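You operate a simulated robot arm through the tools that you are given. There is no shell and no other tool. Be economical: measure what you need, move in short steps, check, and stop when the job is done.

Carry out the task below with a simulated robot arm. There is one attempt and no reset: what you move stays moved.

## Task
Slacken the dolly's three ring bolts so the steel plate lifts for cleaning.
Fine: use the orange socket key and put it back in its pocket.

The check looks at the end state, three seconds after you hand in, the way a careful person would. Anything else that was tipped, shoved, dropped, spilled or broken makes it a failure.

## Robot
A 6-joint arm with a two-finger parallel gripper, fixed in place. Base frame: the origin is at the foot of the arm, x ahead of it, y to its left, z up; the work surface is at about z = 935. Lengths are in mm, angles in degrees, forces in N, time in s.
With the tool pointing down near the work surface it reaches from about 360 to 760 mm from the base axis. Its first joint turns from -66.0 to 66.0 degrees. Payload 2.45 kg.
Tool frame: the origin (TCP) lies between the finger pads and is the grasp point; the fingertips stand 24 mm ahead of it; z points along the fingers, y is the line along which they close. The gripper opens to 68 mm. The fingers are 17 mm wide and 10 mm thick; the gripper's body (40 by 70 mm) begins 41 mm behind the TCP.
Orientation is that of the tool frame in the base frame, as a unit quaternion [x, y, z, w]. With the fingers straight down and closing along the base's y, the tool's x points along the base's -x, its y along +y and its z along -z.

## Interface
- The arm moves only by the tool servo_tool. Its argument "series" is a list of rows, each a list of 3 entries, a list of its own where there are three numbers: the shift along the tool's x, y, z in mm, then the turn, a rotation vector about the tool's x, y, z in degrees, then the opening, from 0 (shut) to 1 (fully open). In form: [[[dx, dy, dz], [ax, ay, az], hand], ...]. A call has 1 to 8 rows; each row shifts and turns the commanded pose from where the row before left it, along the tool's axes as they then stand. A row lasts 0.2 s, in which the tool goes at most 50 mm and 8.6 degrees; a call with a longer step from one row to the next is refused whole, and so is a gripper value outside its range. Where a pose cannot be reached the arm comes as near as it can. A force on the tool above 40 N (or 10 N above the force at the start of the call, whichever is more), or a blocked arm, ends the call early, and 0.2 s more pass. The fingers move at their own pace (about 108 mm/s each) and stop on an object; they squeeze with about 23 N. The grip force told is the motor's: it shows also when the fingers shut on nothing. Time passes only in rows, and 0.2 s behind the last, so rows that do not move let the fingers close. The reply holds the time, the measured pose of the TCP, the force on the tool along the base axes, the opening and the grip force, in the units named above and with some noise.
- Cameras (640 x 400 px; columns grow to the right, rows downward): "scene" is fixed at [166.7, 420, 1451.7]; the picture's right is [-0.74, -0.67, 0.00], its down [-0.47, 0.51, -0.72] and it looks along [0.49, -0.53, -0.69] (base axes); focal length 214 px, centre (320, 200). "wrist" rides on the gripper at [-32, 0, -39] in the tool frame; the picture's right is [0.00, -1.00, 0.00], its down [0.97, 0.00, -0.24] and it looks along [0.24, 0.00, 0.97] (tool axes); focal length 218 px, centre (320, 200).
- grab_frame(camera): a new picture of that camera. No time passes.
- measure_at(camera, pixels): for up to 12 pixels [column, row] of the newest picture of that camera ("zoom" is the newest enlarged one), the place [x, y, z] in the base frame of the surface seen there, good to about 2 mm. No time passes.
- enlarge(camera, box): a new picture of the part [left, top, right, bottom] of that camera's present view, enlarged. No time passes.
- close_job(): hands the job in; it is judged then, once.

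Go step by step. Measure first, check grasps and placings, and put right what went wrong. The budget is 80 turns and 38 pictures, counting those below and the enlarged ones. Unless the task says otherwise, let go and move clear before handing in, and close with one line.

The tools are called after "Call:" as a command line: name --argument value ..., lists and objects as JSON in quotes. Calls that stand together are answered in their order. servo_tool: Moves the arm, as the interface text tells. Its arguments: {"type":"object","properties":{"series":{"type":"array"}},"required":["series"]} The other tools are called the same way: grab_frame (camera) takes a picture; measure_at (camera, pixels) gives the place of the surface under pixels of a picture; enlarge (camera, box) takes an enlarged picture of a part of a camera's view; close_job () hands the job in.

At the start:

```text
time: 0.0
tcp_pos: [469.6, 133.0, 1284.5]
orientation: [0.0, 1.0, -0.001, 0.0]
force: [-0.7, 0.8, -0.1]
width: 67.8
grip_force: 0.1
```

scene: 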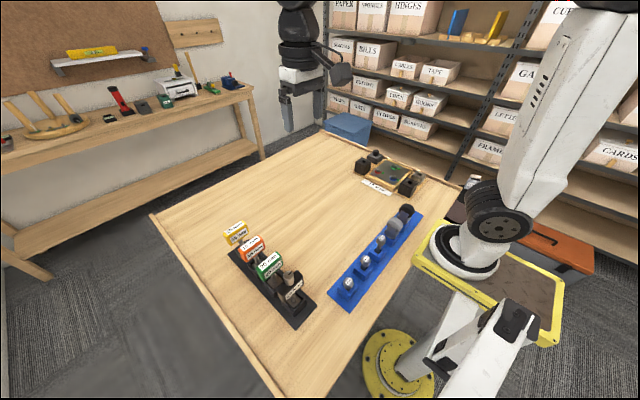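
wrist: 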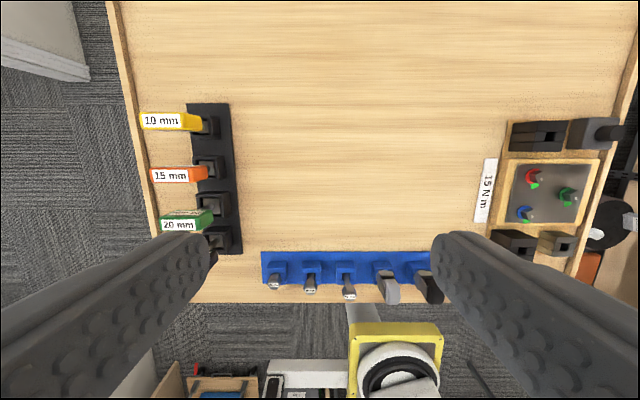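

The pictures show a black rack with labelled keys at the left, a blue rack, and the dolly with three coloured bolts at the right (around wrist 545,195). I'll enlarge both areas.

Call:
enlarge --camera "wrist" --box '[460, 100, 640, 270]'

Call:
enlarge --camera "wrist" --box '[120, 90, 280, 270]'

Call:
enlarge --camera "scene" --box '[210, 140, 450, 330]'

```text
2.35 times, centred on (550, 185) of wrist
```

zoom: 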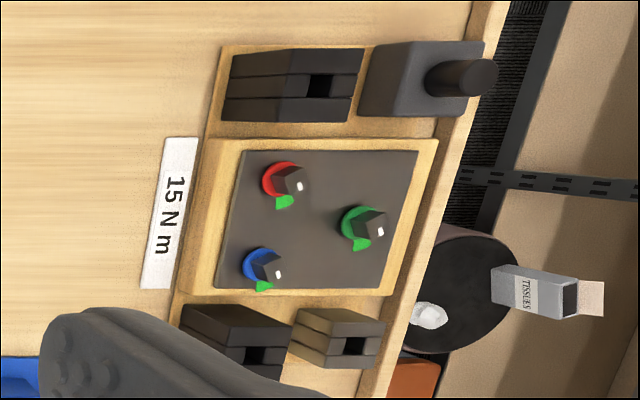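

```text
2.22 times, centred on (200, 180) of wrist
```

zoom: 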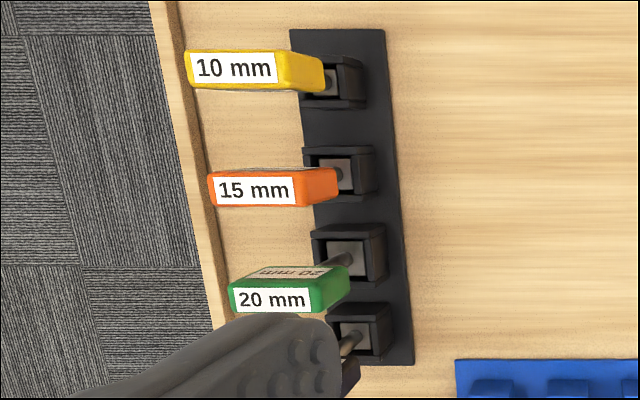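

```text
2.11 times, centred on (330, 235) of scene
```

zoom: 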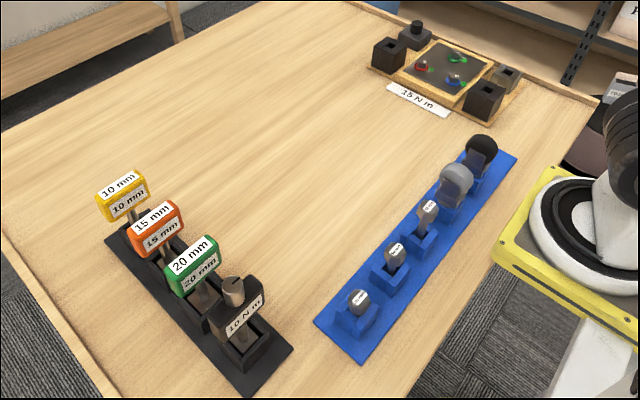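

The dolly's bolts appear as squarish heads in red, green and blue rings with green tabs. I'll measure the key, the bolts and the racks.

Call:
measure_at --camera "wrist" --pixels '[[535, 178], [571, 197], [527, 214], [560, 180], [486, 190], [535, 130], [170, 175], [203, 174], [225, 230], [236, 180], [310, 285], [515, 245]]'

Call:
measure_at --camera "zoom" --pixels '[[120, 180], [135, 195], [150, 208], [158, 212], [180, 203], [130, 240], [182, 230], [160, 240], [168, 250], [235, 315], [423, 66], [455, 80]]'

```text
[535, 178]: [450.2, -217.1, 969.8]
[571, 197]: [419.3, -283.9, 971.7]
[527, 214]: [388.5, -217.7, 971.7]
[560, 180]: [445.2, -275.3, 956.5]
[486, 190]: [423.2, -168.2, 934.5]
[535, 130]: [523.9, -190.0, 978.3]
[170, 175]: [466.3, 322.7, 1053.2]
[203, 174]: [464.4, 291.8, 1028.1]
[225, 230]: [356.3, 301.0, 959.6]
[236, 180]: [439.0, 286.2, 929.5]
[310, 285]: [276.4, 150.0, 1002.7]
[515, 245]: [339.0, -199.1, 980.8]
```

```text
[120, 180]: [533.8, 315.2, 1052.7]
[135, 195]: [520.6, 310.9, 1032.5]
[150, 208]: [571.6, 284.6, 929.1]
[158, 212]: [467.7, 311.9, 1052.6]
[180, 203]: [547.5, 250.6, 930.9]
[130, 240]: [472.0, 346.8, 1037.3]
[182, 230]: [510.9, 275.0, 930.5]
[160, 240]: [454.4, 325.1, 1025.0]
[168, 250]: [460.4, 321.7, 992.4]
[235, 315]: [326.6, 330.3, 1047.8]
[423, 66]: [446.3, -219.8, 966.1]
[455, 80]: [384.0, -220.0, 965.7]
```

Bolts sit near (448,-220), (386,-220) and (419,-286), with their tops at about z 970. I'll move over the dolly to look closely.

Call:
servo_tool --series '[[[1, -47, 12], [0, 0, 0], 1], [[1, -47, 12], [0, 0, 0], 1], [[1, -47, 12], [0, 0, 0], 1], [[1, -47, 12], [0, 0, 0], 1], [[1, -47, 12], [0, 0, 0], 1], [[1, -47, 12], [0, 0, 0], 1], [[1, -47, 12], [0, 0, 0], 1], [[1, -47, 12], [0, 0, 0], 1]]'

Call:
grab_frame --camera "wrist"

Call:
enlarge --camera "wrist" --box '[240, 120, 400, 260]'

```text
time: 1.8
tcp_pos: [460.7, -243.6, 1187.2]
orientation: [0.0, 1.0, 0.0, 0.0]
force: [0.3, -0.8, -0.6]
width: 68.0
grip_force: 0.0
```

```text
32 pictures are left
```

wrist: 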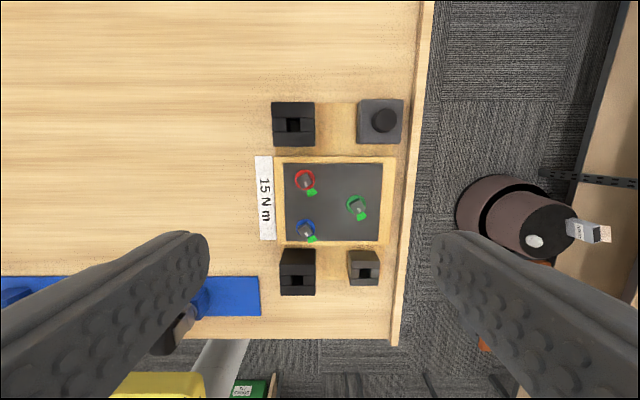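

```text
2.86 times, centred on (320, 190) of wrist
```

zoom: 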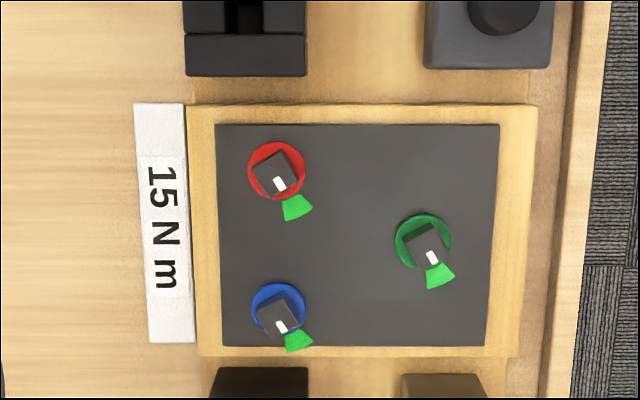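

Each bolt has a square head with a white mark pointing into a green sector (tight). I'll go closer to read yaw and size precisely.

Call:
servo_tool --series '[[[12, 0, 35], [0, 0, 0], 1], [[12, 0, 35], [0, 0, 0], 1], [[11, 0, 35], [0, 0, 0], 1], [[0, 0, 0], [0, 0, 0], 1]]'

Call:
enlarge --camera "wrist" --box '[240, 120, 400, 260]'

```text
time: 2.8
tcp_pos: [427.1, -242.4, 1081.0]
orientation: [0.0, 1.0, 0.0, -0.001]
force: [0.9, -0.5, -0.2]
width: 68.2
grip_force: 0.2
```

```text
2.86 times, centred on (320, 190) of wrist
```

zoom: 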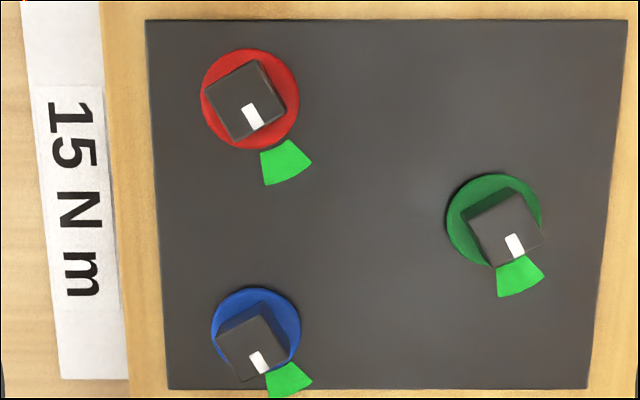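

The heads are now clear; I'll measure their top-face corners and marks.

Call:
measure_at --camera "zoom" --pixels '[[209, 96], [257, 63], [282, 99], [237, 136], [470, 228], [511, 194], [540, 232], [498, 265], [220, 346], [266, 318], [287, 350], [242, 379]]'

Call:
measure_at --camera "zoom" --pixels '[[246, 98], [252, 115], [505, 229], [515, 245], [253, 348], [260, 363], [350, 200], [210, 120], [285, 160], [520, 278], [288, 380], [245, 100]]'

```text
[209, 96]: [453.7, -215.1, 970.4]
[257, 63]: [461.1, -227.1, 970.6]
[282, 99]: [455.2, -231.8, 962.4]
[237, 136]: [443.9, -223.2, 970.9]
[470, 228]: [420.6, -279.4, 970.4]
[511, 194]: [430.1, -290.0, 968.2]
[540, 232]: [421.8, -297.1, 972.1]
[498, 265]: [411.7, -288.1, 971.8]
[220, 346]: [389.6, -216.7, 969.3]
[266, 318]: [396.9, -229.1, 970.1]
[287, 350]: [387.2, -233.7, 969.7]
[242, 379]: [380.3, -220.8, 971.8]
```

```text
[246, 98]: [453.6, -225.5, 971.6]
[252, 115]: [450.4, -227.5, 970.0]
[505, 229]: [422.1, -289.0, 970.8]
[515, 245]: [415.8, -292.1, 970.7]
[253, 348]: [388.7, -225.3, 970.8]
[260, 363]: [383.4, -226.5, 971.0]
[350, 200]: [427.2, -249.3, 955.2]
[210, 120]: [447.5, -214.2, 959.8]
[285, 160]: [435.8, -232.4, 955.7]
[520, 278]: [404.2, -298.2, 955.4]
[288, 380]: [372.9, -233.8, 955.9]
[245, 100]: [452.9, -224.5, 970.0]
```

Head tops are at z≈971 on a plate at 955.5, with yaw about 35° and 15 mm squares centred near (452,-224), (421,-288) and (388.5,-225). Next I'll look at the orange key.

Call:
servo_tool --series '[[[0, 0, -45], [0, 0, 0], 1], [[0, 30, -45], [0, 0, 0], 1], [[-8, 48, -10], [0, 0, 0], 1], [[-8, 48, 0], [0, 0, 0], 1], [[-8, 48, 0], [0, 0, 0], 1], [[-8, 48, 0], [0, 0, 0], 1], [[-8, 48, 0], [0, 0, 0], 1], [[-5, 48, 0], [0, 0, 0], 1]]'

Call:
servo_tool --series '[[[0, 48, 0], [0, 0, 0], 1], [[0, 48, 0], [0, 0, 0], 1], [[0, 48, 0], [0, 0, 0], 1], [[0, 48, 0], [0, 0, 0], 1], [[0, 43, 0], [0, 0, 0], 1], [[0, 0, 0], [0, 0, 0], 1]]'

Call:
grab_frame --camera "wrist"

```text
refused: row 2 steps farther than a row can; nothing moved
```

```text
time: 4.2
tcp_pos: [426.0, -6.0, 1082.3]
orientation: [-0.001, 1.0, -0.001, 0.0]
force: [-0.5, -0.9, -0.6]
width: 67.9
grip_force: 0.0
```

```text
29 pictures are left
```

wrist: 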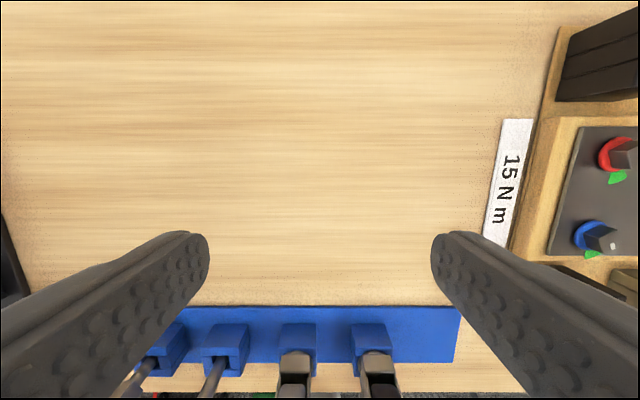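

The first call was refused, so the arm moved only sideways, to (426,-6,1082), over open bench. I'll go up and on to the key.

Call:
servo_tool --series '[[[0, 20, -42], [0, 0, 0], 1], [[0, 20, -42], [0, 0, 0], 1], [[-6, 40, -24], [0, 0, 0], 1], [[-8, 48, 0], [0, 0, 0], 1], [[-8, 48, 0], [0, 0, 0], 1], [[-8, 48, 0], [0, 0, 0], 1], [[-8, 48, 0], [0, 0, 0], 1], [[-8, 47, 0], [0, 0, 0], 1]]'

Call:
grab_frame --camera "wrist"

Call:
enlarge --camera "wrist" --box '[220, 100, 420, 260]'

```text
time: 6.0
tcp_pos: [472.1, 314.0, 1190.5]
orientation: [0.0, 1.0, 0.0, 0.0]
force: [-0.5, -0.8, 0.0]
width: 68.2
grip_force: 0.1
```

```text
28 pictures are left
```

wrist: 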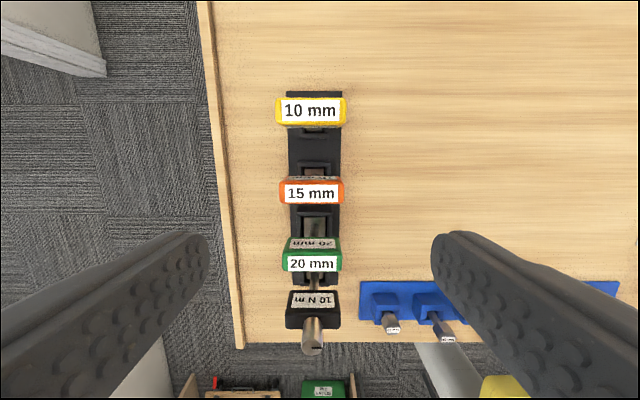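

```text
2.50 times, centred on (320, 180) of wrist
```

zoom: 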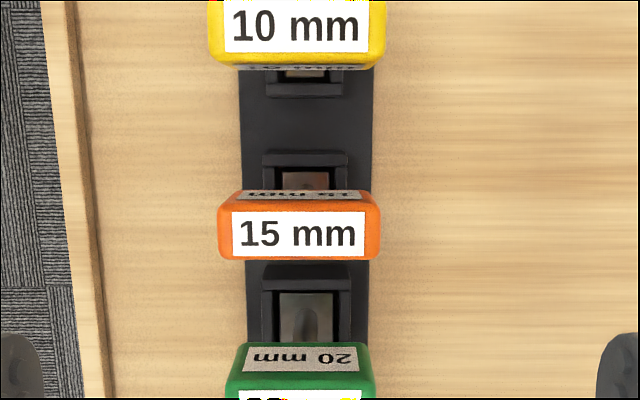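

The orange key stands upright at zoom (298,235), wide along y and thin along x, with free space on both y sides. I'll measure its edges.

Call:
measure_at --camera "zoom" --pixels '[[221, 235], [376, 235], [298, 216], [298, 255], [298, 235], [300, 196], [282, 180], [328, 180], [305, 163], [270, 157], [344, 157], [305, 140]]'

Call:
enlarge --camera "scene" --box '[215, 210, 325, 330]'

```text
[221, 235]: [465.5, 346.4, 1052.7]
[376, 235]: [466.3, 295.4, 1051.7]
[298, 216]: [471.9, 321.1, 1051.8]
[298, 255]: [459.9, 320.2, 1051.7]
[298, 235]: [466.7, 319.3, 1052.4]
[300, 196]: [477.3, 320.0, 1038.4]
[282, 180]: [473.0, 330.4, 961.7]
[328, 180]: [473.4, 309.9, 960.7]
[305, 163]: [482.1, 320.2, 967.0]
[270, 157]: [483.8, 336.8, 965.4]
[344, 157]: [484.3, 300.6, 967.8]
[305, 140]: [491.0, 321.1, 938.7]
```

```text
3.33 times, centred on (270, 270) of scene
```

zoom: 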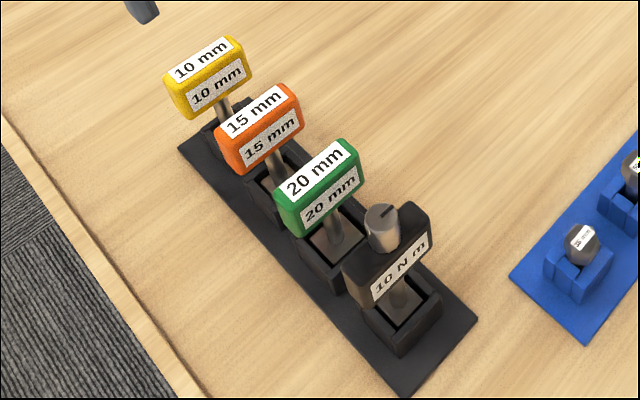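

The orange handle spans y 294–347 and x 455–477, with its top at 1052. I'll centre over (466, 320.5), descend to z 1036 and close along y.

Call:
servo_tool --series '[[[6, 6.5, 0], [0, 0, 0], 1], [[0, 0, 40], [0, 0, 0], 1], [[0, 0, 40], [0, 0, 0], 1], [[0, 0, 40], [0, 0, 0], 1], [[0, 0, 34], [0, 0, 0], 1], [[0, 0, 0], [0, 0, 0], 1]]'

Call:
servo_tool --series '[[[0, 0, 0], [0, 0, 0], 0.8], [[0, 0, 0], [0, 0, 0], 0.6], [[0, 0, 0], [0, 0, 0], 0.4], [[0, 0, 0], [0, 0, 0], 0.4]]'

Call:
grab_frame --camera "wrist"

```text
time: 7.4
tcp_pos: [466.6, 316.6, 1036.1]
orientation: [0.0, 1.0, 0.0, -0.001]
force: [0.1, 0.2, -0.2]
width: 68.1
grip_force: 0.1
```

```text
time: 8.4
tcp_pos: [466.2, 318.0, 1036.0]
orientation: [-0.001, 1.0, 0.0, 0.001]
force: [0.1, 0.3, 0.0]
width: 55.8
grip_force: 23.0
```

```text
25 pictures are left
```

wrist: 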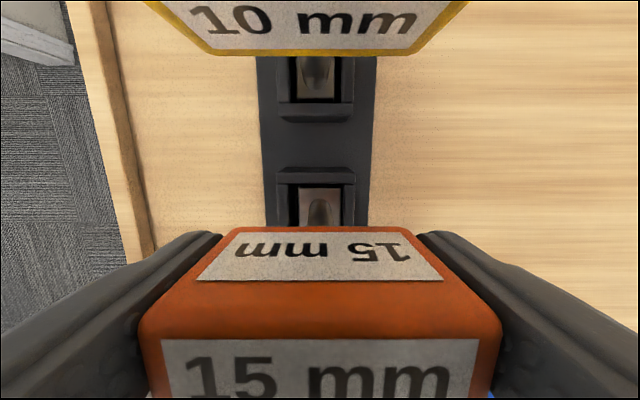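

The handle is held (width 55.8, grip 23 N), with the pocket pose at TCP (466,318,1036). I'll lift straight up and check.

Call:
servo_tool --series '[[[0, 0, -10], [0, 0, 0], 0.4], [[0, 0, -20], [0, 0, 0], 0.4], [[0, 0, -30], [0, 0, 0], 0.4], [[0, 0, -30], [0, 0, 0], 0.4], [[0, 0, -30], [0, 0, 0], 0.4], [[0, 0, 0], [0, 0, 0], 0.4]]'

Call:
enlarge --camera "scene" --box '[200, 130, 340, 320]'

```text
time: 9.8
tcp_pos: [466.7, 317.1, 1158.6]
orientation: [0.0, 1.0, 0.0, -0.001]
force: [0.4, 1.0, -2.2]
width: 55.9
grip_force: 22.7
```

```text
2.11 times, centred on (270, 225) of scene
```

zoom: 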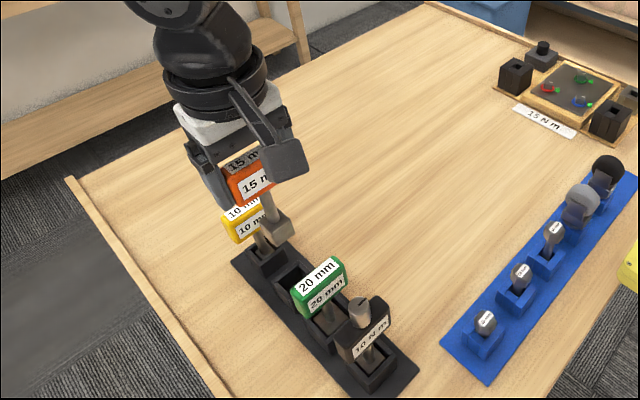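

The key came out cleanly; its square socket is at zoom (275,230). I'll measure the socket bottom and the empty pocket.

Call:
measure_at --camera "zoom" --pixels '[[272, 243], [276, 239], [283, 234], [263, 235], [276, 224], [270, 205], [290, 272], [293, 282], [250, 190]]'

```text
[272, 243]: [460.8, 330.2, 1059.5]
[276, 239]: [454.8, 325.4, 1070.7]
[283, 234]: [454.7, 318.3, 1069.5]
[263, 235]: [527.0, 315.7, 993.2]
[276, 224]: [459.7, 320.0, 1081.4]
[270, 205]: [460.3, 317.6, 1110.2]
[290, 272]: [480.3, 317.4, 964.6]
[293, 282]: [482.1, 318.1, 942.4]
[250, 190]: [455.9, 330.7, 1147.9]
```

The socket bottom is about 99 mm below the TCP, and the commanded pose is about (466.4, 317.8, 1156). I'll carry the key over to the red bolt at (453.5, -224.7).

Call:
servo_tool --series '[[[1, -45.2, 0], [0, 0, 0], 0.4], [[1, -45.2, 0], [0, 0, 0], 0.4], [[1, -45.2, 0], [0, 0, 0], 0.4], [[1, -45.2, 0], [0, 0, 0], 0.4], [[1, -45.2, 0], [0, 0, 0], 0.4], [[1, -45.2, 0], [0, 0, 0], 0.4], [[1, -45.2, 0], [0, 0, 0], 0.4], [[1, -45.2, 0], [0, 0, 0], 0.4]]'

Call:
servo_tool --series '[[[1, -45.2, 0], [0, 0, 0], 0.4], [[1, -45.2, 0], [0, 0, 0], 0.4], [[1, -45.2, 0], [0, 0, 0], 0.4], [[1.9, -45.3, 0], [0, 0, 0], 0.4], [[0, 0, 0], [0, 0, 8], 0.4], [[0, 0, 0], [0, 0, 8], 0.4], [[0, 0, 0], [0, 0, 8], 0.4], [[0, 0, 0], [0, 0, 8], 0.4]]'

Call:
servo_tool --series '[[[0, 0, 0], [0, 0, 8], 0.4], [[0, 0, 0], [0, 0, 8], 0.4], [[0, 0, 25], [0, 0, 7], 0.4], [[0, 0, 25], [0, 0, 0], 0.4], [[0, 0, 10], [0, 0, 0], 0.4], [[0, 0, 0], [0, 0, 0], 0.4]]'

Call:
enlarge --camera "scene" --box '[330, 110, 450, 210]'

Call:
grab_frame --camera "wrist"

```text
time: 11.6
tcp_pos: [456.5, -45.2, 1155.7]
orientation: [-0.001, 1.0, 0.0, 0.0]
force: [1.1, 0.2, -1.8]
width: 55.8
grip_force: 23.4
```

```text
time: 13.4
tcp_pos: [453.9, -225.0, 1157.0]
orientation: [0.277, 0.961, 0.0, -0.001]
force: [-0.1, -0.2, -2.4]
width: 56.2
grip_force: 23.1
```

```text
time: 14.8
tcp_pos: [453.4, -223.9, 1096.2]
orientation: [0.462, 0.887, 0.0, 0.0]
force: [-0.7, 1.3, -2.0]
width: 55.8
grip_force: 23.3
```

```text
4.00 times, centred on (390, 160) of scene
```

zoom: 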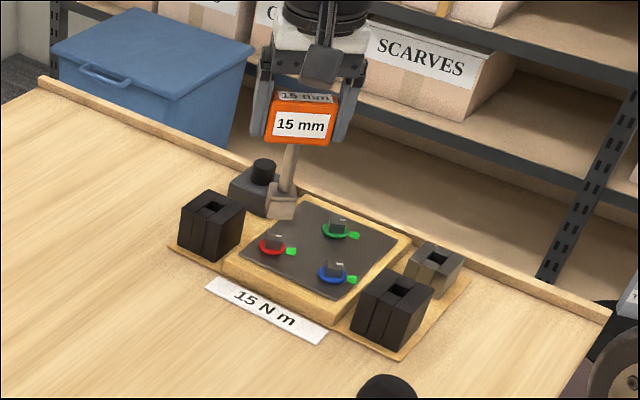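

```text
22 pictures are left
```

wrist: 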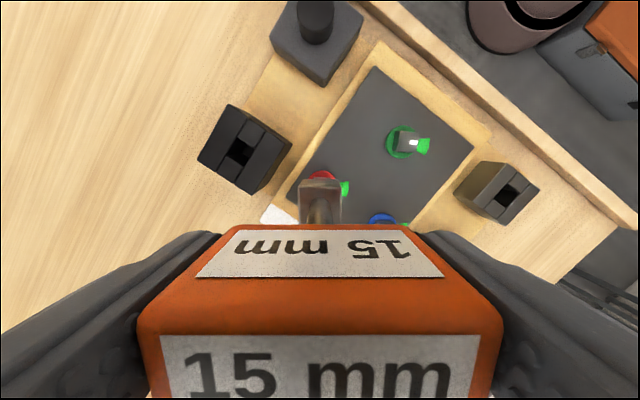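

The socket hangs above the red bolt, aligned with the square heads (the green head at wrist (407,143) looks axis-aligned). I'll lower gently in small steps.

Call:
servo_tool --series '[[[0, 0, 15], [0, 0, 0], 0.4], [[0, 0, 8], [0, 0, 0], 0.4], [[0, 0, 3], [0, 0, 0], 0.4], [[0, 0, 2], [0, 0, 0], 0.4], [[0, 0, 2], [0, 0, 0], 0.4], [[0, 0, 0], [0, 0, 0], 0.4]]'

Call:
enlarge --camera "wrist" --box '[240, 120, 400, 240]'

```text
time: 16.2
tcp_pos: [454.3, -225.1, 1067.7]
orientation: [0.462, 0.887, -0.001, 0.003]
force: [-2.6, -2.7, 20.3]
width: 55.2
grip_force: 23.0
```

```text
3.33 times, centred on (320, 180) of wrist
```

zoom: 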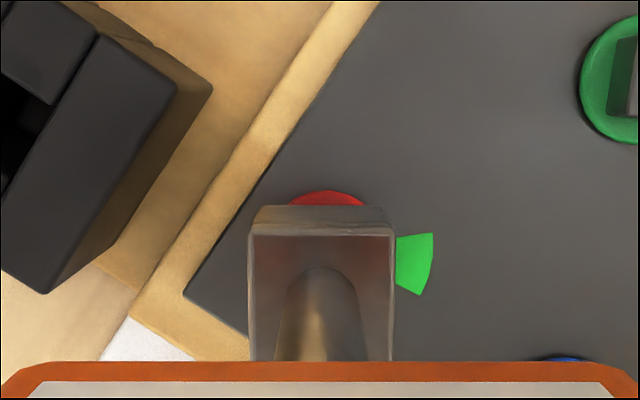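

Force rose to 20 N at z 1067.7, so the socket rests on the head and is not seated. The ring arc around zoom (328,195) looks slightly right of the socket centre; I'll zoom in to quantify that.

Call:
enlarge --camera "wrist" --box '[290, 160, 354, 200]'

```text
10.00 times, centred on (322, 180) of wrist
```

zoom: 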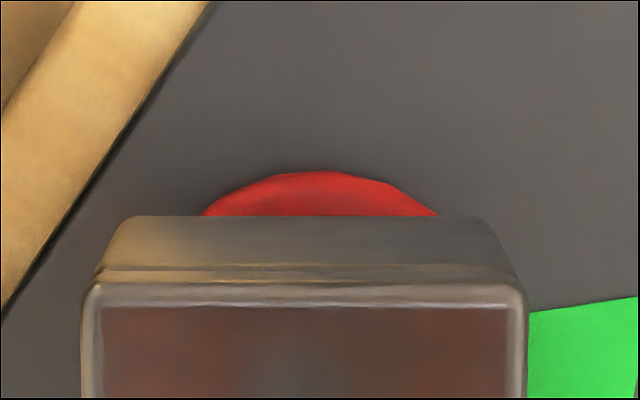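

The ring centre (zoom 320) is about 1 mm to the right of the socket axis (zoom 305). I'll back off, shift by about (0.7, -1) in the tool frame, and lower again.

Call:
servo_tool --series '[[[0, 0, -5], [0, 0, 0], 0.4], [[0.6, -1.1, 0], [0, 0, 0], 0.4], [[0, 0, 3], [0, 0, 0], 0.4], [[0, 0, 2], [0, 0, 0], 0.4], [[0, 0, 2], [0, 0, 0], 0.4], [[0, 0, 1], [0, 0, 0], 0.4], [[0, 0, 0], [0, 0, 0], 0.4]]'

```text
time: 17.8
tcp_pos: [452.7, -226.0, 1064.7]
orientation: [0.463, 0.887, 0.0, 0.002]
force: [-0.2, -3.6, 18.5]
width: 55.8
grip_force: 23.1
```

It's now 3 mm lower (1064.7) at 18.5 N. I need to tell whether it is seating or the key is slipping in the grip.

Call:
enlarge --camera "wrist" --box '[270, 150, 366, 210]'

Call:
enlarge --camera "scene" --box '[350, 130, 422, 200]'

```text
6.67 times, centred on (318, 180) of wrist
```

zoom: 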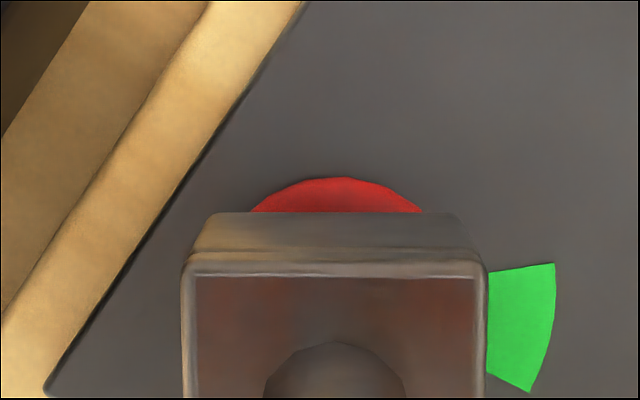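

```text
5.71 times, centred on (386, 165) of scene
```

zoom: 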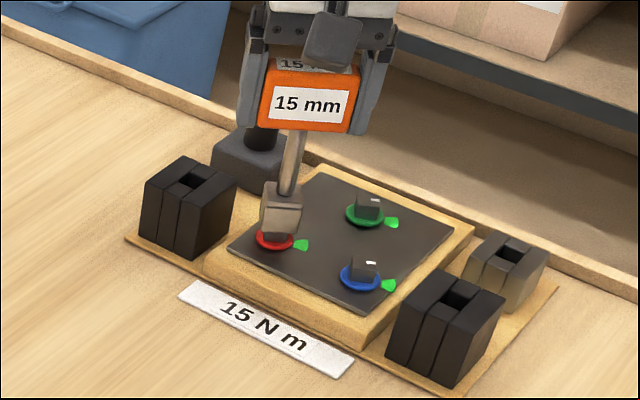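

The socket is now centred on the ring (col 320.2 for both), but it isn't fully down. I'll wiggle a couple of degrees of yaw under light pressure.

Call:
servo_tool --series '[[[0, 0, 0], [0, 0, 1.5], 0.4], [[0, 0, 0], [0, 0, 1.5], 0.4], [[0, 0, 0], [0, 0, -1.5], 0.4], [[0, 0, 0], [0, 0, -1.5], 0.4], [[0, 0, 0], [0, 0, -1.5], 0.4], [[0, 0, 0], [0, 0, -1.5], 0.4], [[0, 0, 0], [0, 0, 0], 0.4]]'

```text
time: 19.4
tcp_pos: [452.1, -224.6, 1064.4]
orientation: [0.438, 0.899, 0.0, 0.0]
force: [1.1, -3.6, 17.3]
width: 56.2
grip_force: 23.2
```

Still at 1064.4 with 17 N. I'll measure the socket's bottom height in the scene to learn whether it's already engaged.

Call:
enlarge --camera "scene" --box '[366, 150, 402, 180]'

```text
13.33 times, centred on (384, 165) of scene
```

zoom: 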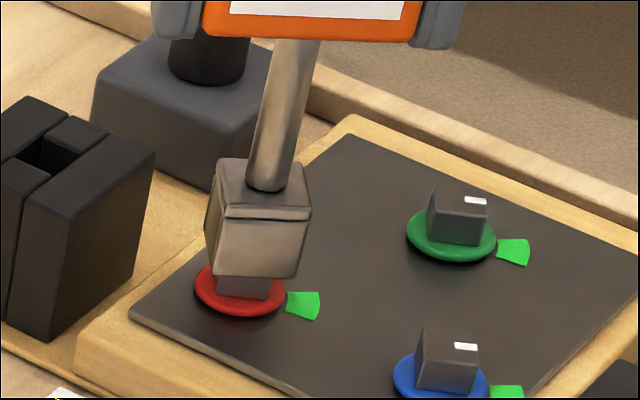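

The head is still fully exposed under the socket, and the key slid about 3 mm up in the grip, so it is only resting on top. The wrist view puts the socket centre about 1.2 mm too far along tool x; I'll back off, shift -1.2, restore the yaw and lower again with light force.

Call:
servo_tool --series '[[[0, 0, -4], [0, 0, 0], 0.4], [[-1.2, 0, 0], [0, 0, 2], 0.4], [[0, 0, 0], [0, 0, 1], 0.4], [[0, 0, 2], [0, 0, 0], 0.4], [[0, 0, 1.5], [0, 0, 0], 0.4], [[0, 0, 0], [0, 0, 0], 0.4]]'

Call:
servo_tool --series '[[[0, 0, 1], [0, 0, 0], 0.4], [[0, 0, 0], [0, 0, 0], 0.4]]'

```text
time: 20.8
tcp_pos: [453.3, -225.0, 1064.1]
orientation: [0.461, 0.887, 0.0, 0.0]
force: [0.1, 0.4, -2.4]
width: 55.8
grip_force: 23.4
```

```text
time: 21.4
tcp_pos: [452.0, -225.3, 1063.8]
orientation: [0.462, 0.887, 0.0, 0.0]
force: [0.1, 0.3, -2.5]
width: 55.8
grip_force: 22.6
```

The force dropped to free level (-2.5 N) at this height, so the socket is going over the head. I'll keep lowering in small steps.

Call:
servo_tool --series '[[[0, 0, 1.5], [0, 0, 0], 0.4], [[0, 0, 1.5], [0, 0, 0], 0.4], [[0, 0, 0], [0, 0, 0], 0.4]]'

Call:
servo_tool --series '[[[0, 0, 1.5], [0, 0, 0], 0.4], [[0, 0, 1.5], [0, 0, 0], 0.4], [[0, 0, 0], [0, 0, 0], 0.4]]'

```text
time: 22.2
tcp_pos: [452.5, -225.7, 1060.4]
orientation: [0.461, 0.887, 0.0, 0.0]
force: [-0.7, -0.7, -2.1]
width: 55.8
grip_force: 23.0
```

```text
time: 23.0
tcp_pos: [451.1, -226.0, 1057.7]
orientation: [0.462, 0.887, 0.0, 0.0]
force: [1.1, -0.7, -2.4]
width: 55.9
grip_force: 23.2
```

It's free at 1057.7, so the socket is about 7 mm over the head. I'll lower 2 mm more and begin turning counter-clockwise (negative about tool z).

Call:
servo_tool --series '[[[0, 0, 1.5], [0, 0, 0], 0.4], [[0, 0, 0], [0, 0, -4], 0.4], [[0, 0, 0], [0, 0, -6], 0.4], [[0, 0, 0], [0, 0, -6], 0.4], [[0, 0, 0], [0, 0, -6], 0.4], [[0, 0, 0], [0, 0, 0], 0.4]]'

Call:
enlarge --camera "scene" --box '[366, 150, 402, 180]'

```text
time: 24.4
tcp_pos: [452.5, -225.1, 1055.7]
orientation: [0.283, 0.959, 0.0, -0.001]
force: [0.4, 2.6, -3.0]
width: 55.6
grip_force: 23.3
```

```text
13.33 times, centred on (384, 165) of scene
```

zoom: 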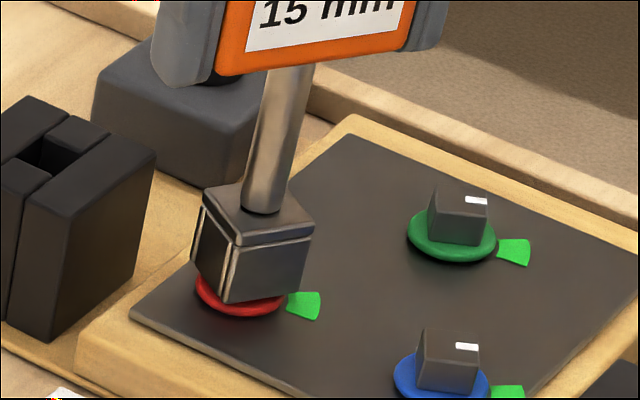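

The socket is seated on the ring and the key turns with the gripper. I'll keep turning counter-clockwise.

Call:
servo_tool --series '[[[0, 0, 0], [0, 0, -8], 0.4], [[0, 0, 0], [0, 0, -8], 0.4], [[0, 0, 0], [0, 0, -8], 0.4], [[0, 0, 0], [0, 0, -8], 0.4], [[0, 0, 0], [0, 0, -8], 0.4], [[0, 0, 0], [0, 0, -8], 0.4], [[0, 0, 0], [0, 0, -8], 0.4], [[0, 0, 0], [0, 0, -8], 0.4]]'

Call:
servo_tool --series '[[[0, 0, 0], [0, 0, -8], 0.4], [[0, 0, 0], [0, 0, -8], 0.4], [[0, 0, 0], [0, 0, -8], 0.4], [[0, 0, 0], [0, 0, -8], 0.4], [[0, 0, 0], [0, 0, 0], 0.4]]'

Call:
enlarge --camera "scene" --box '[356, 130, 416, 180]'

```text
time: 26.2
tcp_pos: [452.6, -224.8, 1055.6]
orientation: [-0.268, 0.963, 0.0, 0.001]
force: [-1.6, 0.6, -1.8]
width: 55.9
grip_force: 23.3
```

```text
time: 27.4
tcp_pos: [452.9, -224.8, 1055.6]
orientation: [-0.523, 0.852, 0.0, 0.0]
force: [0.2, 1.1, -2.4]
width: 56.1
grip_force: 23.2
```

```text
8.00 times, centred on (386, 155) of scene
```

zoom: 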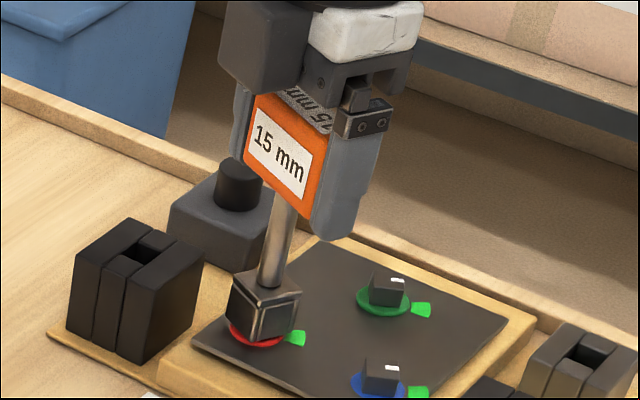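

Turned about 118° without resistance. I'll lift off and inspect the mark.

Call:
servo_tool --series '[[[0, 0, -10], [0, 0, 0], 0.4], [[0, 0, -15], [0, 0, 0], 0.4], [[0, 0, -20], [0, 0, 0], 0.4], [[0, 0, 0], [0, 0, 0], 0.4]]'

Call:
enlarge --camera "scene" --box '[366, 145, 414, 185]'

```text
time: 28.4
tcp_pos: [452.4, -224.6, 1099.9]
orientation: [-0.522, 0.853, -0.001, 0.0]
force: [0.3, 0.1, -1.8]
width: 56.0
grip_force: 22.3
```

```text
10.00 times, centred on (390, 165) of scene
```

zoom: 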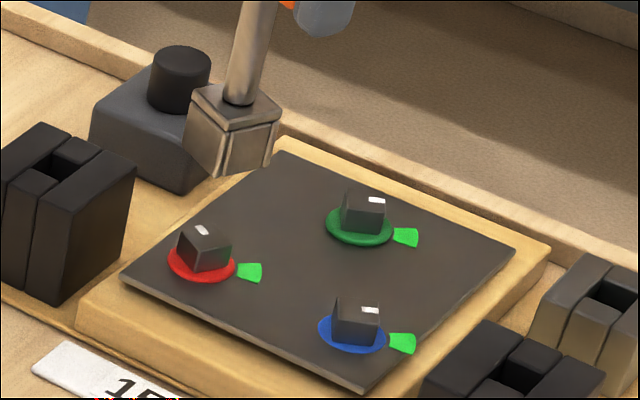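

The red bolt's mark now points about 118° away from its green tab (zoom (201,229)). Next is the green bolt: I'll turn the tool back to yaw -50, matching its 40° square, and move over it.

Call:
servo_tool --series '[[[0, 0, 0], [0, 0, 8], 0.4], [[0, 0, 0], [0, 0, 8], 0.4], [[0, 0, 0], [0, 0, 8], 0.4], [[0, 0, 0], [0, 0, 8], 0.4], [[0, 0, 0], [0, 0, 8], 0.4], [[0, 0, 0], [0, 0, 8], 0.4], [[0, 0, 0], [0, 0, 8], 0.4], [[0, 0, 0], [0, 0, 8], 0.4]]'

Call:
servo_tool --series '[[[0, 0, 0], [0, 0, 8], 0.4], [[0, 0, 0], [0, 0, 8], 0.4], [[0, 0, 0], [0, 0, 8], 0.4], [[0, 0, 0], [0, 0, 8], 0.4], [[0, 0, 0], [0, 0, 8], 0.4], [[0, 0, 0], [0, 0, 8], 0.4], [[0, 0, 0], [0, 0, 1], 0.4]]'

Call:
servo_tool --series '[[[-14.1, -32.9, 0], [0, 0, 0], 0.4], [[-14.1, -32.9, 0], [0, 0, 0], 0.4], [[0, 0, 15], [0, 0, 0], 0.4], [[0, 0, 10], [0, 0, 0], 0.4], [[0, 0, 0], [0, 0, 0], 0.4]]'

Call:
enlarge --camera "wrist" --box '[270, 150, 366, 210]'

```text
time: 30.2
tcp_pos: [452.9, -226.4, 1101.3]
orientation: [0.01, 1.0, 0.0, -0.001]
force: [0.5, 1.1, -2.3]
width: 56.1
grip_force: 23.0
```

```text
time: 31.8
tcp_pos: [452.5, -225.3, 1101.8]
orientation: [0.423, 0.906, 0.0, -0.001]
force: [-0.5, 0.0, -2.6]
width: 56.1
grip_force: 23.2
```

```text
time: 33.0
tcp_pos: [419.8, -289.1, 1076.1]
orientation: [0.422, 0.907, 0.0, 0.0]
force: [-0.2, 1.2, -3.0]
width: 56.0
grip_force: 22.5
```

```text
6.67 times, centred on (318, 180) of wrist
```

zoom: 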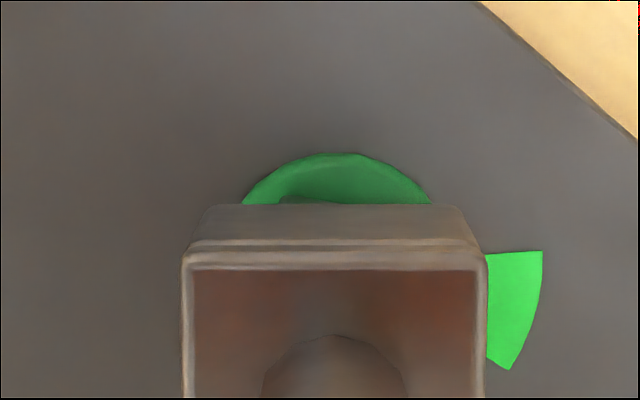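

The ring's column matches the socket (337 vs 334.5), but along tool x the bolt lies about 1.6 mm toward -x of the socket centre. I'll shift by (-1.6, -0.25) and lower gently.

Call:
servo_tool --series '[[[-1.6, -0.25, 0], [0, 0, 0], 0.4], [[0, 0, 6], [0, 0, 0], 0.4], [[0, 0, 4], [0, 0, 0], 0.4], [[0, 0, 2], [0, 0, 0], 0.4], [[0, 0, 0], [0, 0, 0], 0.4]]'

```text
time: 34.2
tcp_pos: [420.7, -290.8, 1063.7]
orientation: [0.423, 0.906, 0.0, 0.001]
force: [-0.9, 1.3, 1.9]
width: 55.8
grip_force: 22.7
```

There is slight contact (+4 N). I'll try a small extra press with a tiny yaw wiggle.

Call:
servo_tool --series '[[[0, 0, 0.7], [0, 0, 1.5], 0.4], [[0, 0, 0], [0, 0, 1.5], 0.4], [[0, 0, 0], [0, 0, -2], 0.4], [[0, 0, 0], [0, 0, -2], 0.4], [[0, 0, 0], [0, 0, -2], 0.4], [[0, 0, 0], [0, 0, 0], 0.4]]'

```text
time: 35.6
tcp_pos: [422.4, -290.9, 1065.0]
orientation: [0.399, 0.917, -0.001, 0.002]
force: [2.4, 1.6, 19.7]
width: 56.0
grip_force: 22.8
```

Force rose to 19.7 N after turning to yaw -47, so the match was better near -50. I'll return the yaw and check.

Call:
servo_tool --series '[[[0, 0, -1.5], [0, 0, 2], 0.4], [[0, 0, 0], [0, 0, 1], 0.4], [[0, 0, 0], [0, 0, 0], 0.4]]'

Call:
enlarge --camera "wrist" --box '[270, 150, 366, 210]'

Call:
enlarge --camera "scene" --box '[375, 140, 411, 170]'

```text
time: 36.4
tcp_pos: [421.4, -289.9, 1063.7]
orientation: [0.423, 0.906, 0.0, -0.001]
force: [0.9, -2.1, 2.4]
width: 55.8
grip_force: 23.2
```

```text
6.67 times, centred on (318, 180) of wrist
```

zoom: 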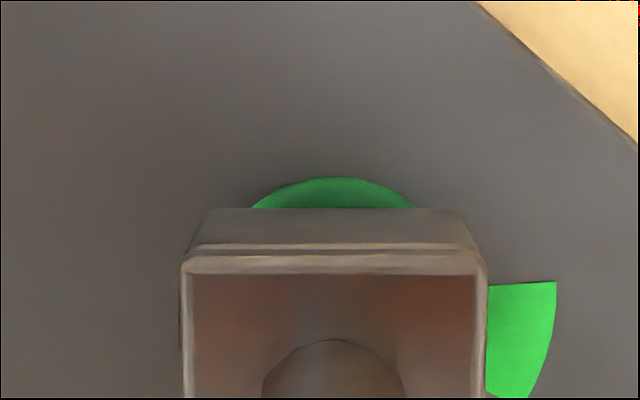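

```text
13.33 times, centred on (393, 155) of scene
```

zoom: 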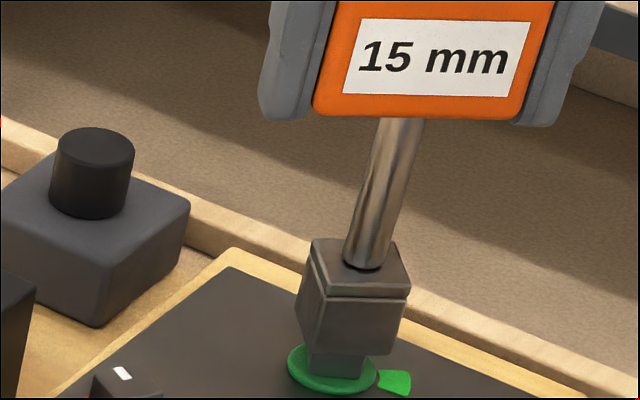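

The ring (top row 177) versus the socket back edge (row 209) shows the bolt still about 0.9 mm toward -x of the socket. I'll lift 2 mm, shift and re-lower.

Call:
servo_tool --series '[[[0, 0, -3], [0, 0, 0], 0.4], [[-1, 0, 0], [0, 0, 0], 0.4], [[0, 0, 3], [0, 0, 0], 0.4], [[0, 0, 1], [0, 0, 0], 0.4], [[0, 0, 0], [0, 0, 0], 0.4]]'

```text
time: 37.6
tcp_pos: [421.5, -292.5, 1065.0]
orientation: [0.423, 0.906, 0.0, 0.0]
force: [-1.7, 0.9, 2.7]
width: 56.0
grip_force: 23.3
```

Light contact again (5 N). I'll try small yaw changes at this light load and read after each.

Call:
servo_tool --series '[[[0, 0, 0], [0, 0, 1], 0.4], [[0, 0, 0], [0, 0, 1], 0.4], [[0, 0, 0], [0, 0, 0], 0.4]]'

Call:
servo_tool --series '[[[-0.6, 0, 0], [0, 0, 0], 0.4], [[0, 0, 0], [0, 0, -1], 0.4], [[0, 0, 0], [0, 0, -1], 0.4], [[0, 0, 0], [0, 0, 0], 0.4]]'

Call:
servo_tool --series '[[[0, 0, 0], [0, 0, -1], 0.4], [[0, 0, 0], [0, 0, -1], 0.4], [[0, 0, 0], [0, 0, 0], 0.4]]'

```text
time: 38.4
tcp_pos: [422.6, -291.4, 1064.1]
orientation: [0.438, 0.899, 0.0, 0.001]
force: [-2.4, -0.9, 6.1]
width: 56.1
grip_force: 23.2
```

```text
time: 39.4
tcp_pos: [423.5, -291.9, 1063.9]
orientation: [0.423, 0.906, 0.0, 0.001]
force: [-2.9, 3.4, 12.6]
width: 55.8
grip_force: 22.8
```

```text
time: 40.2
tcp_pos: [423.2, -291.7, 1063.8]
orientation: [0.407, 0.913, -0.001, 0.0]
force: [2.3, 5.6, 11.6]
width: 55.9
grip_force: 23.2
```

It's not entering, so I'll lift, slide back 30 mm along tool x and view the green head directly to read its exact yaw and place.

Call:
servo_tool --series '[[[0, 0, -15], [0, 0, 0], 0.4], [[15, 0, 0], [0, 0, 2], 0.4], [[15, 0, 0], [0, 0, 0], 0.4], [[0, 0, 0], [0, 0, 0], 0.4]]'

Call:
enlarge --camera "wrist" --box '[272, 110, 368, 200]'

```text
time: 41.2
tcp_pos: [403.2, -270.0, 1078.3]
orientation: [0.422, 0.906, 0.0, 0.0]
force: [-0.4, 0.0, -2.2]
width: 56.0
grip_force: 23.3
```

```text
4.44 times, centred on (320, 155) of wrist
```

zoom: 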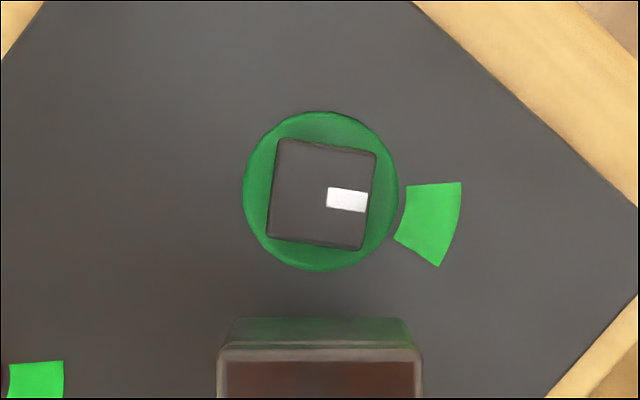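

Clear view: the green head is rotated about 8° from the tool (edge (280,138)→(376,152)) and sits 28 mm ahead in tool x, with its column aligned (321 vs 321). I'll shift -28.1, rotate +8 and lower.

Call:
servo_tool --series '[[[-14, 0, 0], [0, 0, 0], 0.4], [[-14.1, 0, 0], [0, 0, 0], 0.4], [[0, 0, 0], [0, 0, 8], 0.4], [[0, 0, 8], [0, 0, 0], 0.4], [[0, 0, 4], [0, 0, 0], 0.4], [[0, 0, 2], [0, 0, 0], 0.4], [[0, 0, 0], [0, 0, 0], 0.4]]'

Call:
servo_tool --series '[[[0, 0, 1.2], [0, 0, 0], 0.4], [[0, 0, 0], [0, 0, 0], 0.4]]'

```text
time: 42.8
tcp_pos: [420.6, -291.1, 1064.1]
orientation: [0.485, 0.875, 0.001, 0.0]
force: [0.4, 0.1, -3.0]
width: 55.8
grip_force: 23.1
```

```text
time: 43.4
tcp_pos: [421.5, -290.6, 1062.8]
orientation: [0.485, 0.875, 0.0, 0.0]
force: [-0.8, 0.1, -2.1]
width: 55.9
grip_force: 23.4
```

No contact force now (-2 N) at 1062.8, so it's entering. I'll continue down to the ring.

Call:
servo_tool --series '[[[0, 0, 1.5], [0, 0, 0], 0.4], [[0, 0, 1.5], [0, 0, 0], 0.4], [[0, 0, 0], [0, 0, 0], 0.4]]'

Call:
servo_tool --series '[[[0, 0, 1.5], [0, 0, 0], 0.4], [[0, 0, 1.5], [0, 0, 0], 0.4], [[0, 0, 0], [0, 0, 0], 0.4]]'

```text
time: 44.2
tcp_pos: [422.0, -291.9, 1060.6]
orientation: [0.484, 0.875, 0.001, 0.0]
force: [-0.8, 0.5, -2.2]
width: 55.8
grip_force: 23.1
```

```text
time: 45.0
tcp_pos: [420.7, -291.2, 1056.3]
orientation: [0.486, 0.874, 0.0, 0.001]
force: [-0.4, -0.8, -2.2]
width: 55.9
grip_force: 23.2
```

The socket is seated over the green head. I'll turn counter-clockwise, aiming for roughly half a turn.

Call:
servo_tool --series '[[[0, 0, 0], [0, 0, -5], 0.4], [[0, 0, 0], [0, 0, -8], 0.4], [[0, 0, 0], [0, 0, -8], 0.4], [[0, 0, 0], [0, 0, -8], 0.4], [[0, 0, 0], [0, 0, -8], 0.4], [[0, 0, 0], [0, 0, -8], 0.4], [[0, 0, 0], [0, 0, -8], 0.4], [[0, 0, 0], [0, 0, -8], 0.4]]'

Call:
servo_tool --series '[[[0, 0, 0], [0, 0, -8], 0.4], [[0, 0, 0], [0, 0, -8], 0.4], [[0, 0, 0], [0, 0, -8], 0.4], [[0, 0, 0], [0, 0, -8], 0.4], [[0, 0, 0], [0, 0, -8], 0.4], [[0, 0, 0], [0, 0, -8], 0.4], [[0, 0, 0], [0, 0, -8], 0.4], [[0, 0, 0], [0, 0, -5], 0.4]]'

Call:
servo_tool --series '[[[0, 0, 0], [0, 0, -8], 0.4], [[0, 0, 0], [0, 0, -8], 0.4], [[0, 0, 0], [0, 0, -8], 0.4], [[0, 0, 0], [0, 0, -8], 0.4], [[0, 0, 0], [0, 0, -8], 0.4], [[0, 0, 0], [0, 0, -8], 0.4], [[0, 0, 0], [0, 0, -8], 0.4], [[0, 0, 0], [0, 0, 0], 0.4]]'

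```text
time: 46.8
tcp_pos: [420.1, -291.3, 1057.3]
orientation: [-0.027, 1.0, 0.001, 0.0]
force: [-0.7, 2.6, -3.5]
width: 55.8
grip_force: 22.8
```

```text
time: 48.6
tcp_pos: [421.5, -291.4, 1057.6]
orientation: [-0.531, 0.847, 0.0, 0.0]
force: [1.8, 3.4, -0.8]
width: 56.0
grip_force: 22.9
```

```text
time: 50.4
tcp_pos: [420.8, -291.2, 1057.8]
orientation: [0.866, -0.499, -0.001, 0.0]
force: [-4.0, 6.7, -4.4]
width: 55.9
grip_force: 22.8
```

Green has been turned about 178°. I'll lift off, rotate the tool back, and check red and green along the way.

Call:
servo_tool --series '[[[0, 0, -10], [0, 0, 0], 0.4], [[0, 0, -15], [0, 0, 0], 0.4], [[0, 0, -15], [0, 0, 0], 0.4], [[0, 0, 0], [0, 0, 8], 0.4], [[0, 0, 0], [0, 0, 8], 0.4], [[0, 0, 0], [0, 0, 8], 0.4], [[0, 0, 0], [0, 0, 8], 0.4], [[0, 0, 0], [0, 0, 8], 0.4]]'

Call:
servo_tool --series '[[[0, 0, 0], [0, 0, 8], 0.4], [[0, 0, 0], [0, 0, 8], 0.4], [[0, 0, 0], [0, 0, 8], 0.4], [[0, 0, 0], [0, 0, 8], 0.4], [[0, 0, 0], [0, 0, 8], 0.4], [[0, 0, 0], [0, 0, 8], 0.4], [[0, 0, 0], [0, 0, 8], 0.4], [[0, 0, 0], [0, 0, 8], 0.4]]'

Call:
servo_tool --series '[[[0, 0, 0], [0, 0, 8], 0.4], [[0, 0, 0], [0, 0, 8], 0.4], [[0, 0, 0], [0, 0, 8], 0.4], [[0, 0, 0], [0, 0, 8], 0.4], [[0, 0, 0], [0, 0, 8], 0.4], [[0, 0, 0], [0, 0, 8], 0.4], [[0, 0, 0], [0, 0, 8], 0.4], [[0, 0, 0], [0, 0, 8], 0.4]]'

Call:
enlarge --camera "scene" --box '[356, 140, 428, 200]'

```text
time: 52.2
tcp_pos: [421.0, -291.7, 1097.3]
orientation: [-0.642, 0.767, 0.0, 0.0]
force: [-0.5, 0.5, -2.7]
width: 55.9
grip_force: 23.2
```

```text
time: 54.0
tcp_pos: [420.9, -290.4, 1096.8]
orientation: [-0.137, 0.991, 0.0, 0.001]
force: [0.0, -0.2, -2.0]
width: 56.0
grip_force: 23.0
```

```text
time: 55.8
tcp_pos: [421.5, -290.8, 1097.4]
orientation: [0.407, 0.913, 0.0, 0.0]
force: [0.0, -0.1, -1.9]
width: 55.9
grip_force: 23.2
```

```text
6.67 times, centred on (392, 170) of scene
```

zoom: 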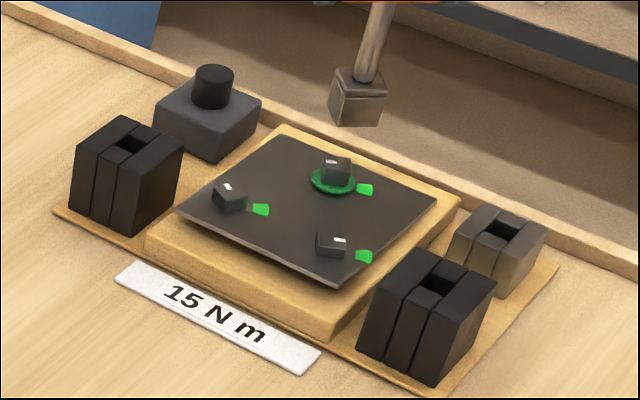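

Green now points away from its tab, but the red and blue rings look hidden, as if the plate has shifted or risen. I'll measure the plate before going on.

Call:
measure_at --camera "zoom" --pixels '[[195, 210], [280, 150], [400, 190], [335, 270], [290, 215], [230, 188], [332, 238], [335, 160], [240, 225], [425, 205], [250, 240], [305, 185]]'

Call:
enlarge --camera "scene" --box '[372, 150, 420, 190]'

```text
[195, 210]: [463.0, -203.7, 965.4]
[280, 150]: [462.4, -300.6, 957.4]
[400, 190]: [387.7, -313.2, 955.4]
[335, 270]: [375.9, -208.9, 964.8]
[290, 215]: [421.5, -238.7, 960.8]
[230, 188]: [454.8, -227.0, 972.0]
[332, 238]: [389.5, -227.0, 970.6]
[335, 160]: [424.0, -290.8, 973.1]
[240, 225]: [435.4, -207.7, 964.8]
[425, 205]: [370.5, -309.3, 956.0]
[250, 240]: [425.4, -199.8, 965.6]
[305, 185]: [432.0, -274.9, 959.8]
```

```text
10.00 times, centred on (396, 170) of scene
```

zoom: 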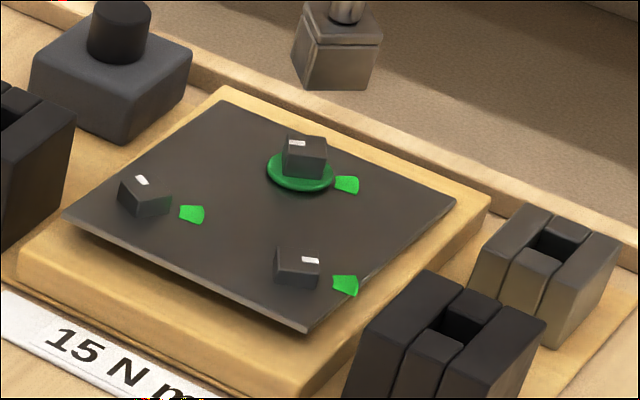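

The plate's red/blue edge has risen to z≈965 while the green edge stays at 956, so the plate is lifting as the bolts loosen. I'll continue with blue and view its head first from 28 mm behind.

Call:
servo_tool --series '[[[0, 0, 0], [0, 0, 8], 0.4], [[0, 0, 0], [0, 0, 1], 0.4], [[34, 3, 0], [0, 0, 0], 0.4], [[33, 3, 0], [0, 0, 0], 0.4], [[33, 2.8, 0], [0, 0, 0], 0.4], [[0, 0, 10], [0, 0, 0], 0.4], [[0, 0, 0], [0, 0, 0], 0.4]]'

Call:
enlarge --camera "wrist" --box '[272, 110, 368, 200]'

```text
time: 57.4
tcp_pos: [373.4, -199.8, 1087.6]
orientation: [0.477, 0.879, 0.001, -0.001]
force: [-0.5, 0.0, -2.4]
width: 55.9
grip_force: 23.1
```

```text
4.44 times, centred on (320, 155) of wrist
```

zoom: 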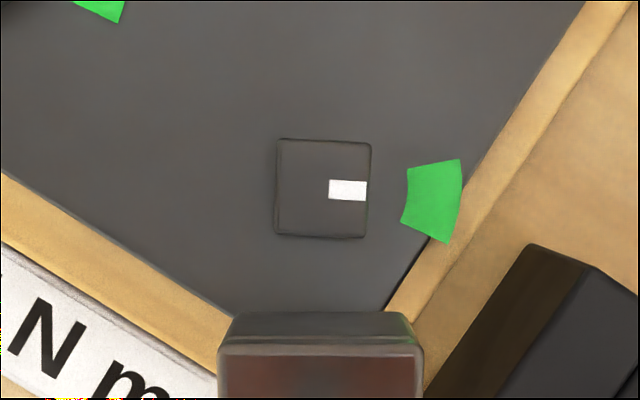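

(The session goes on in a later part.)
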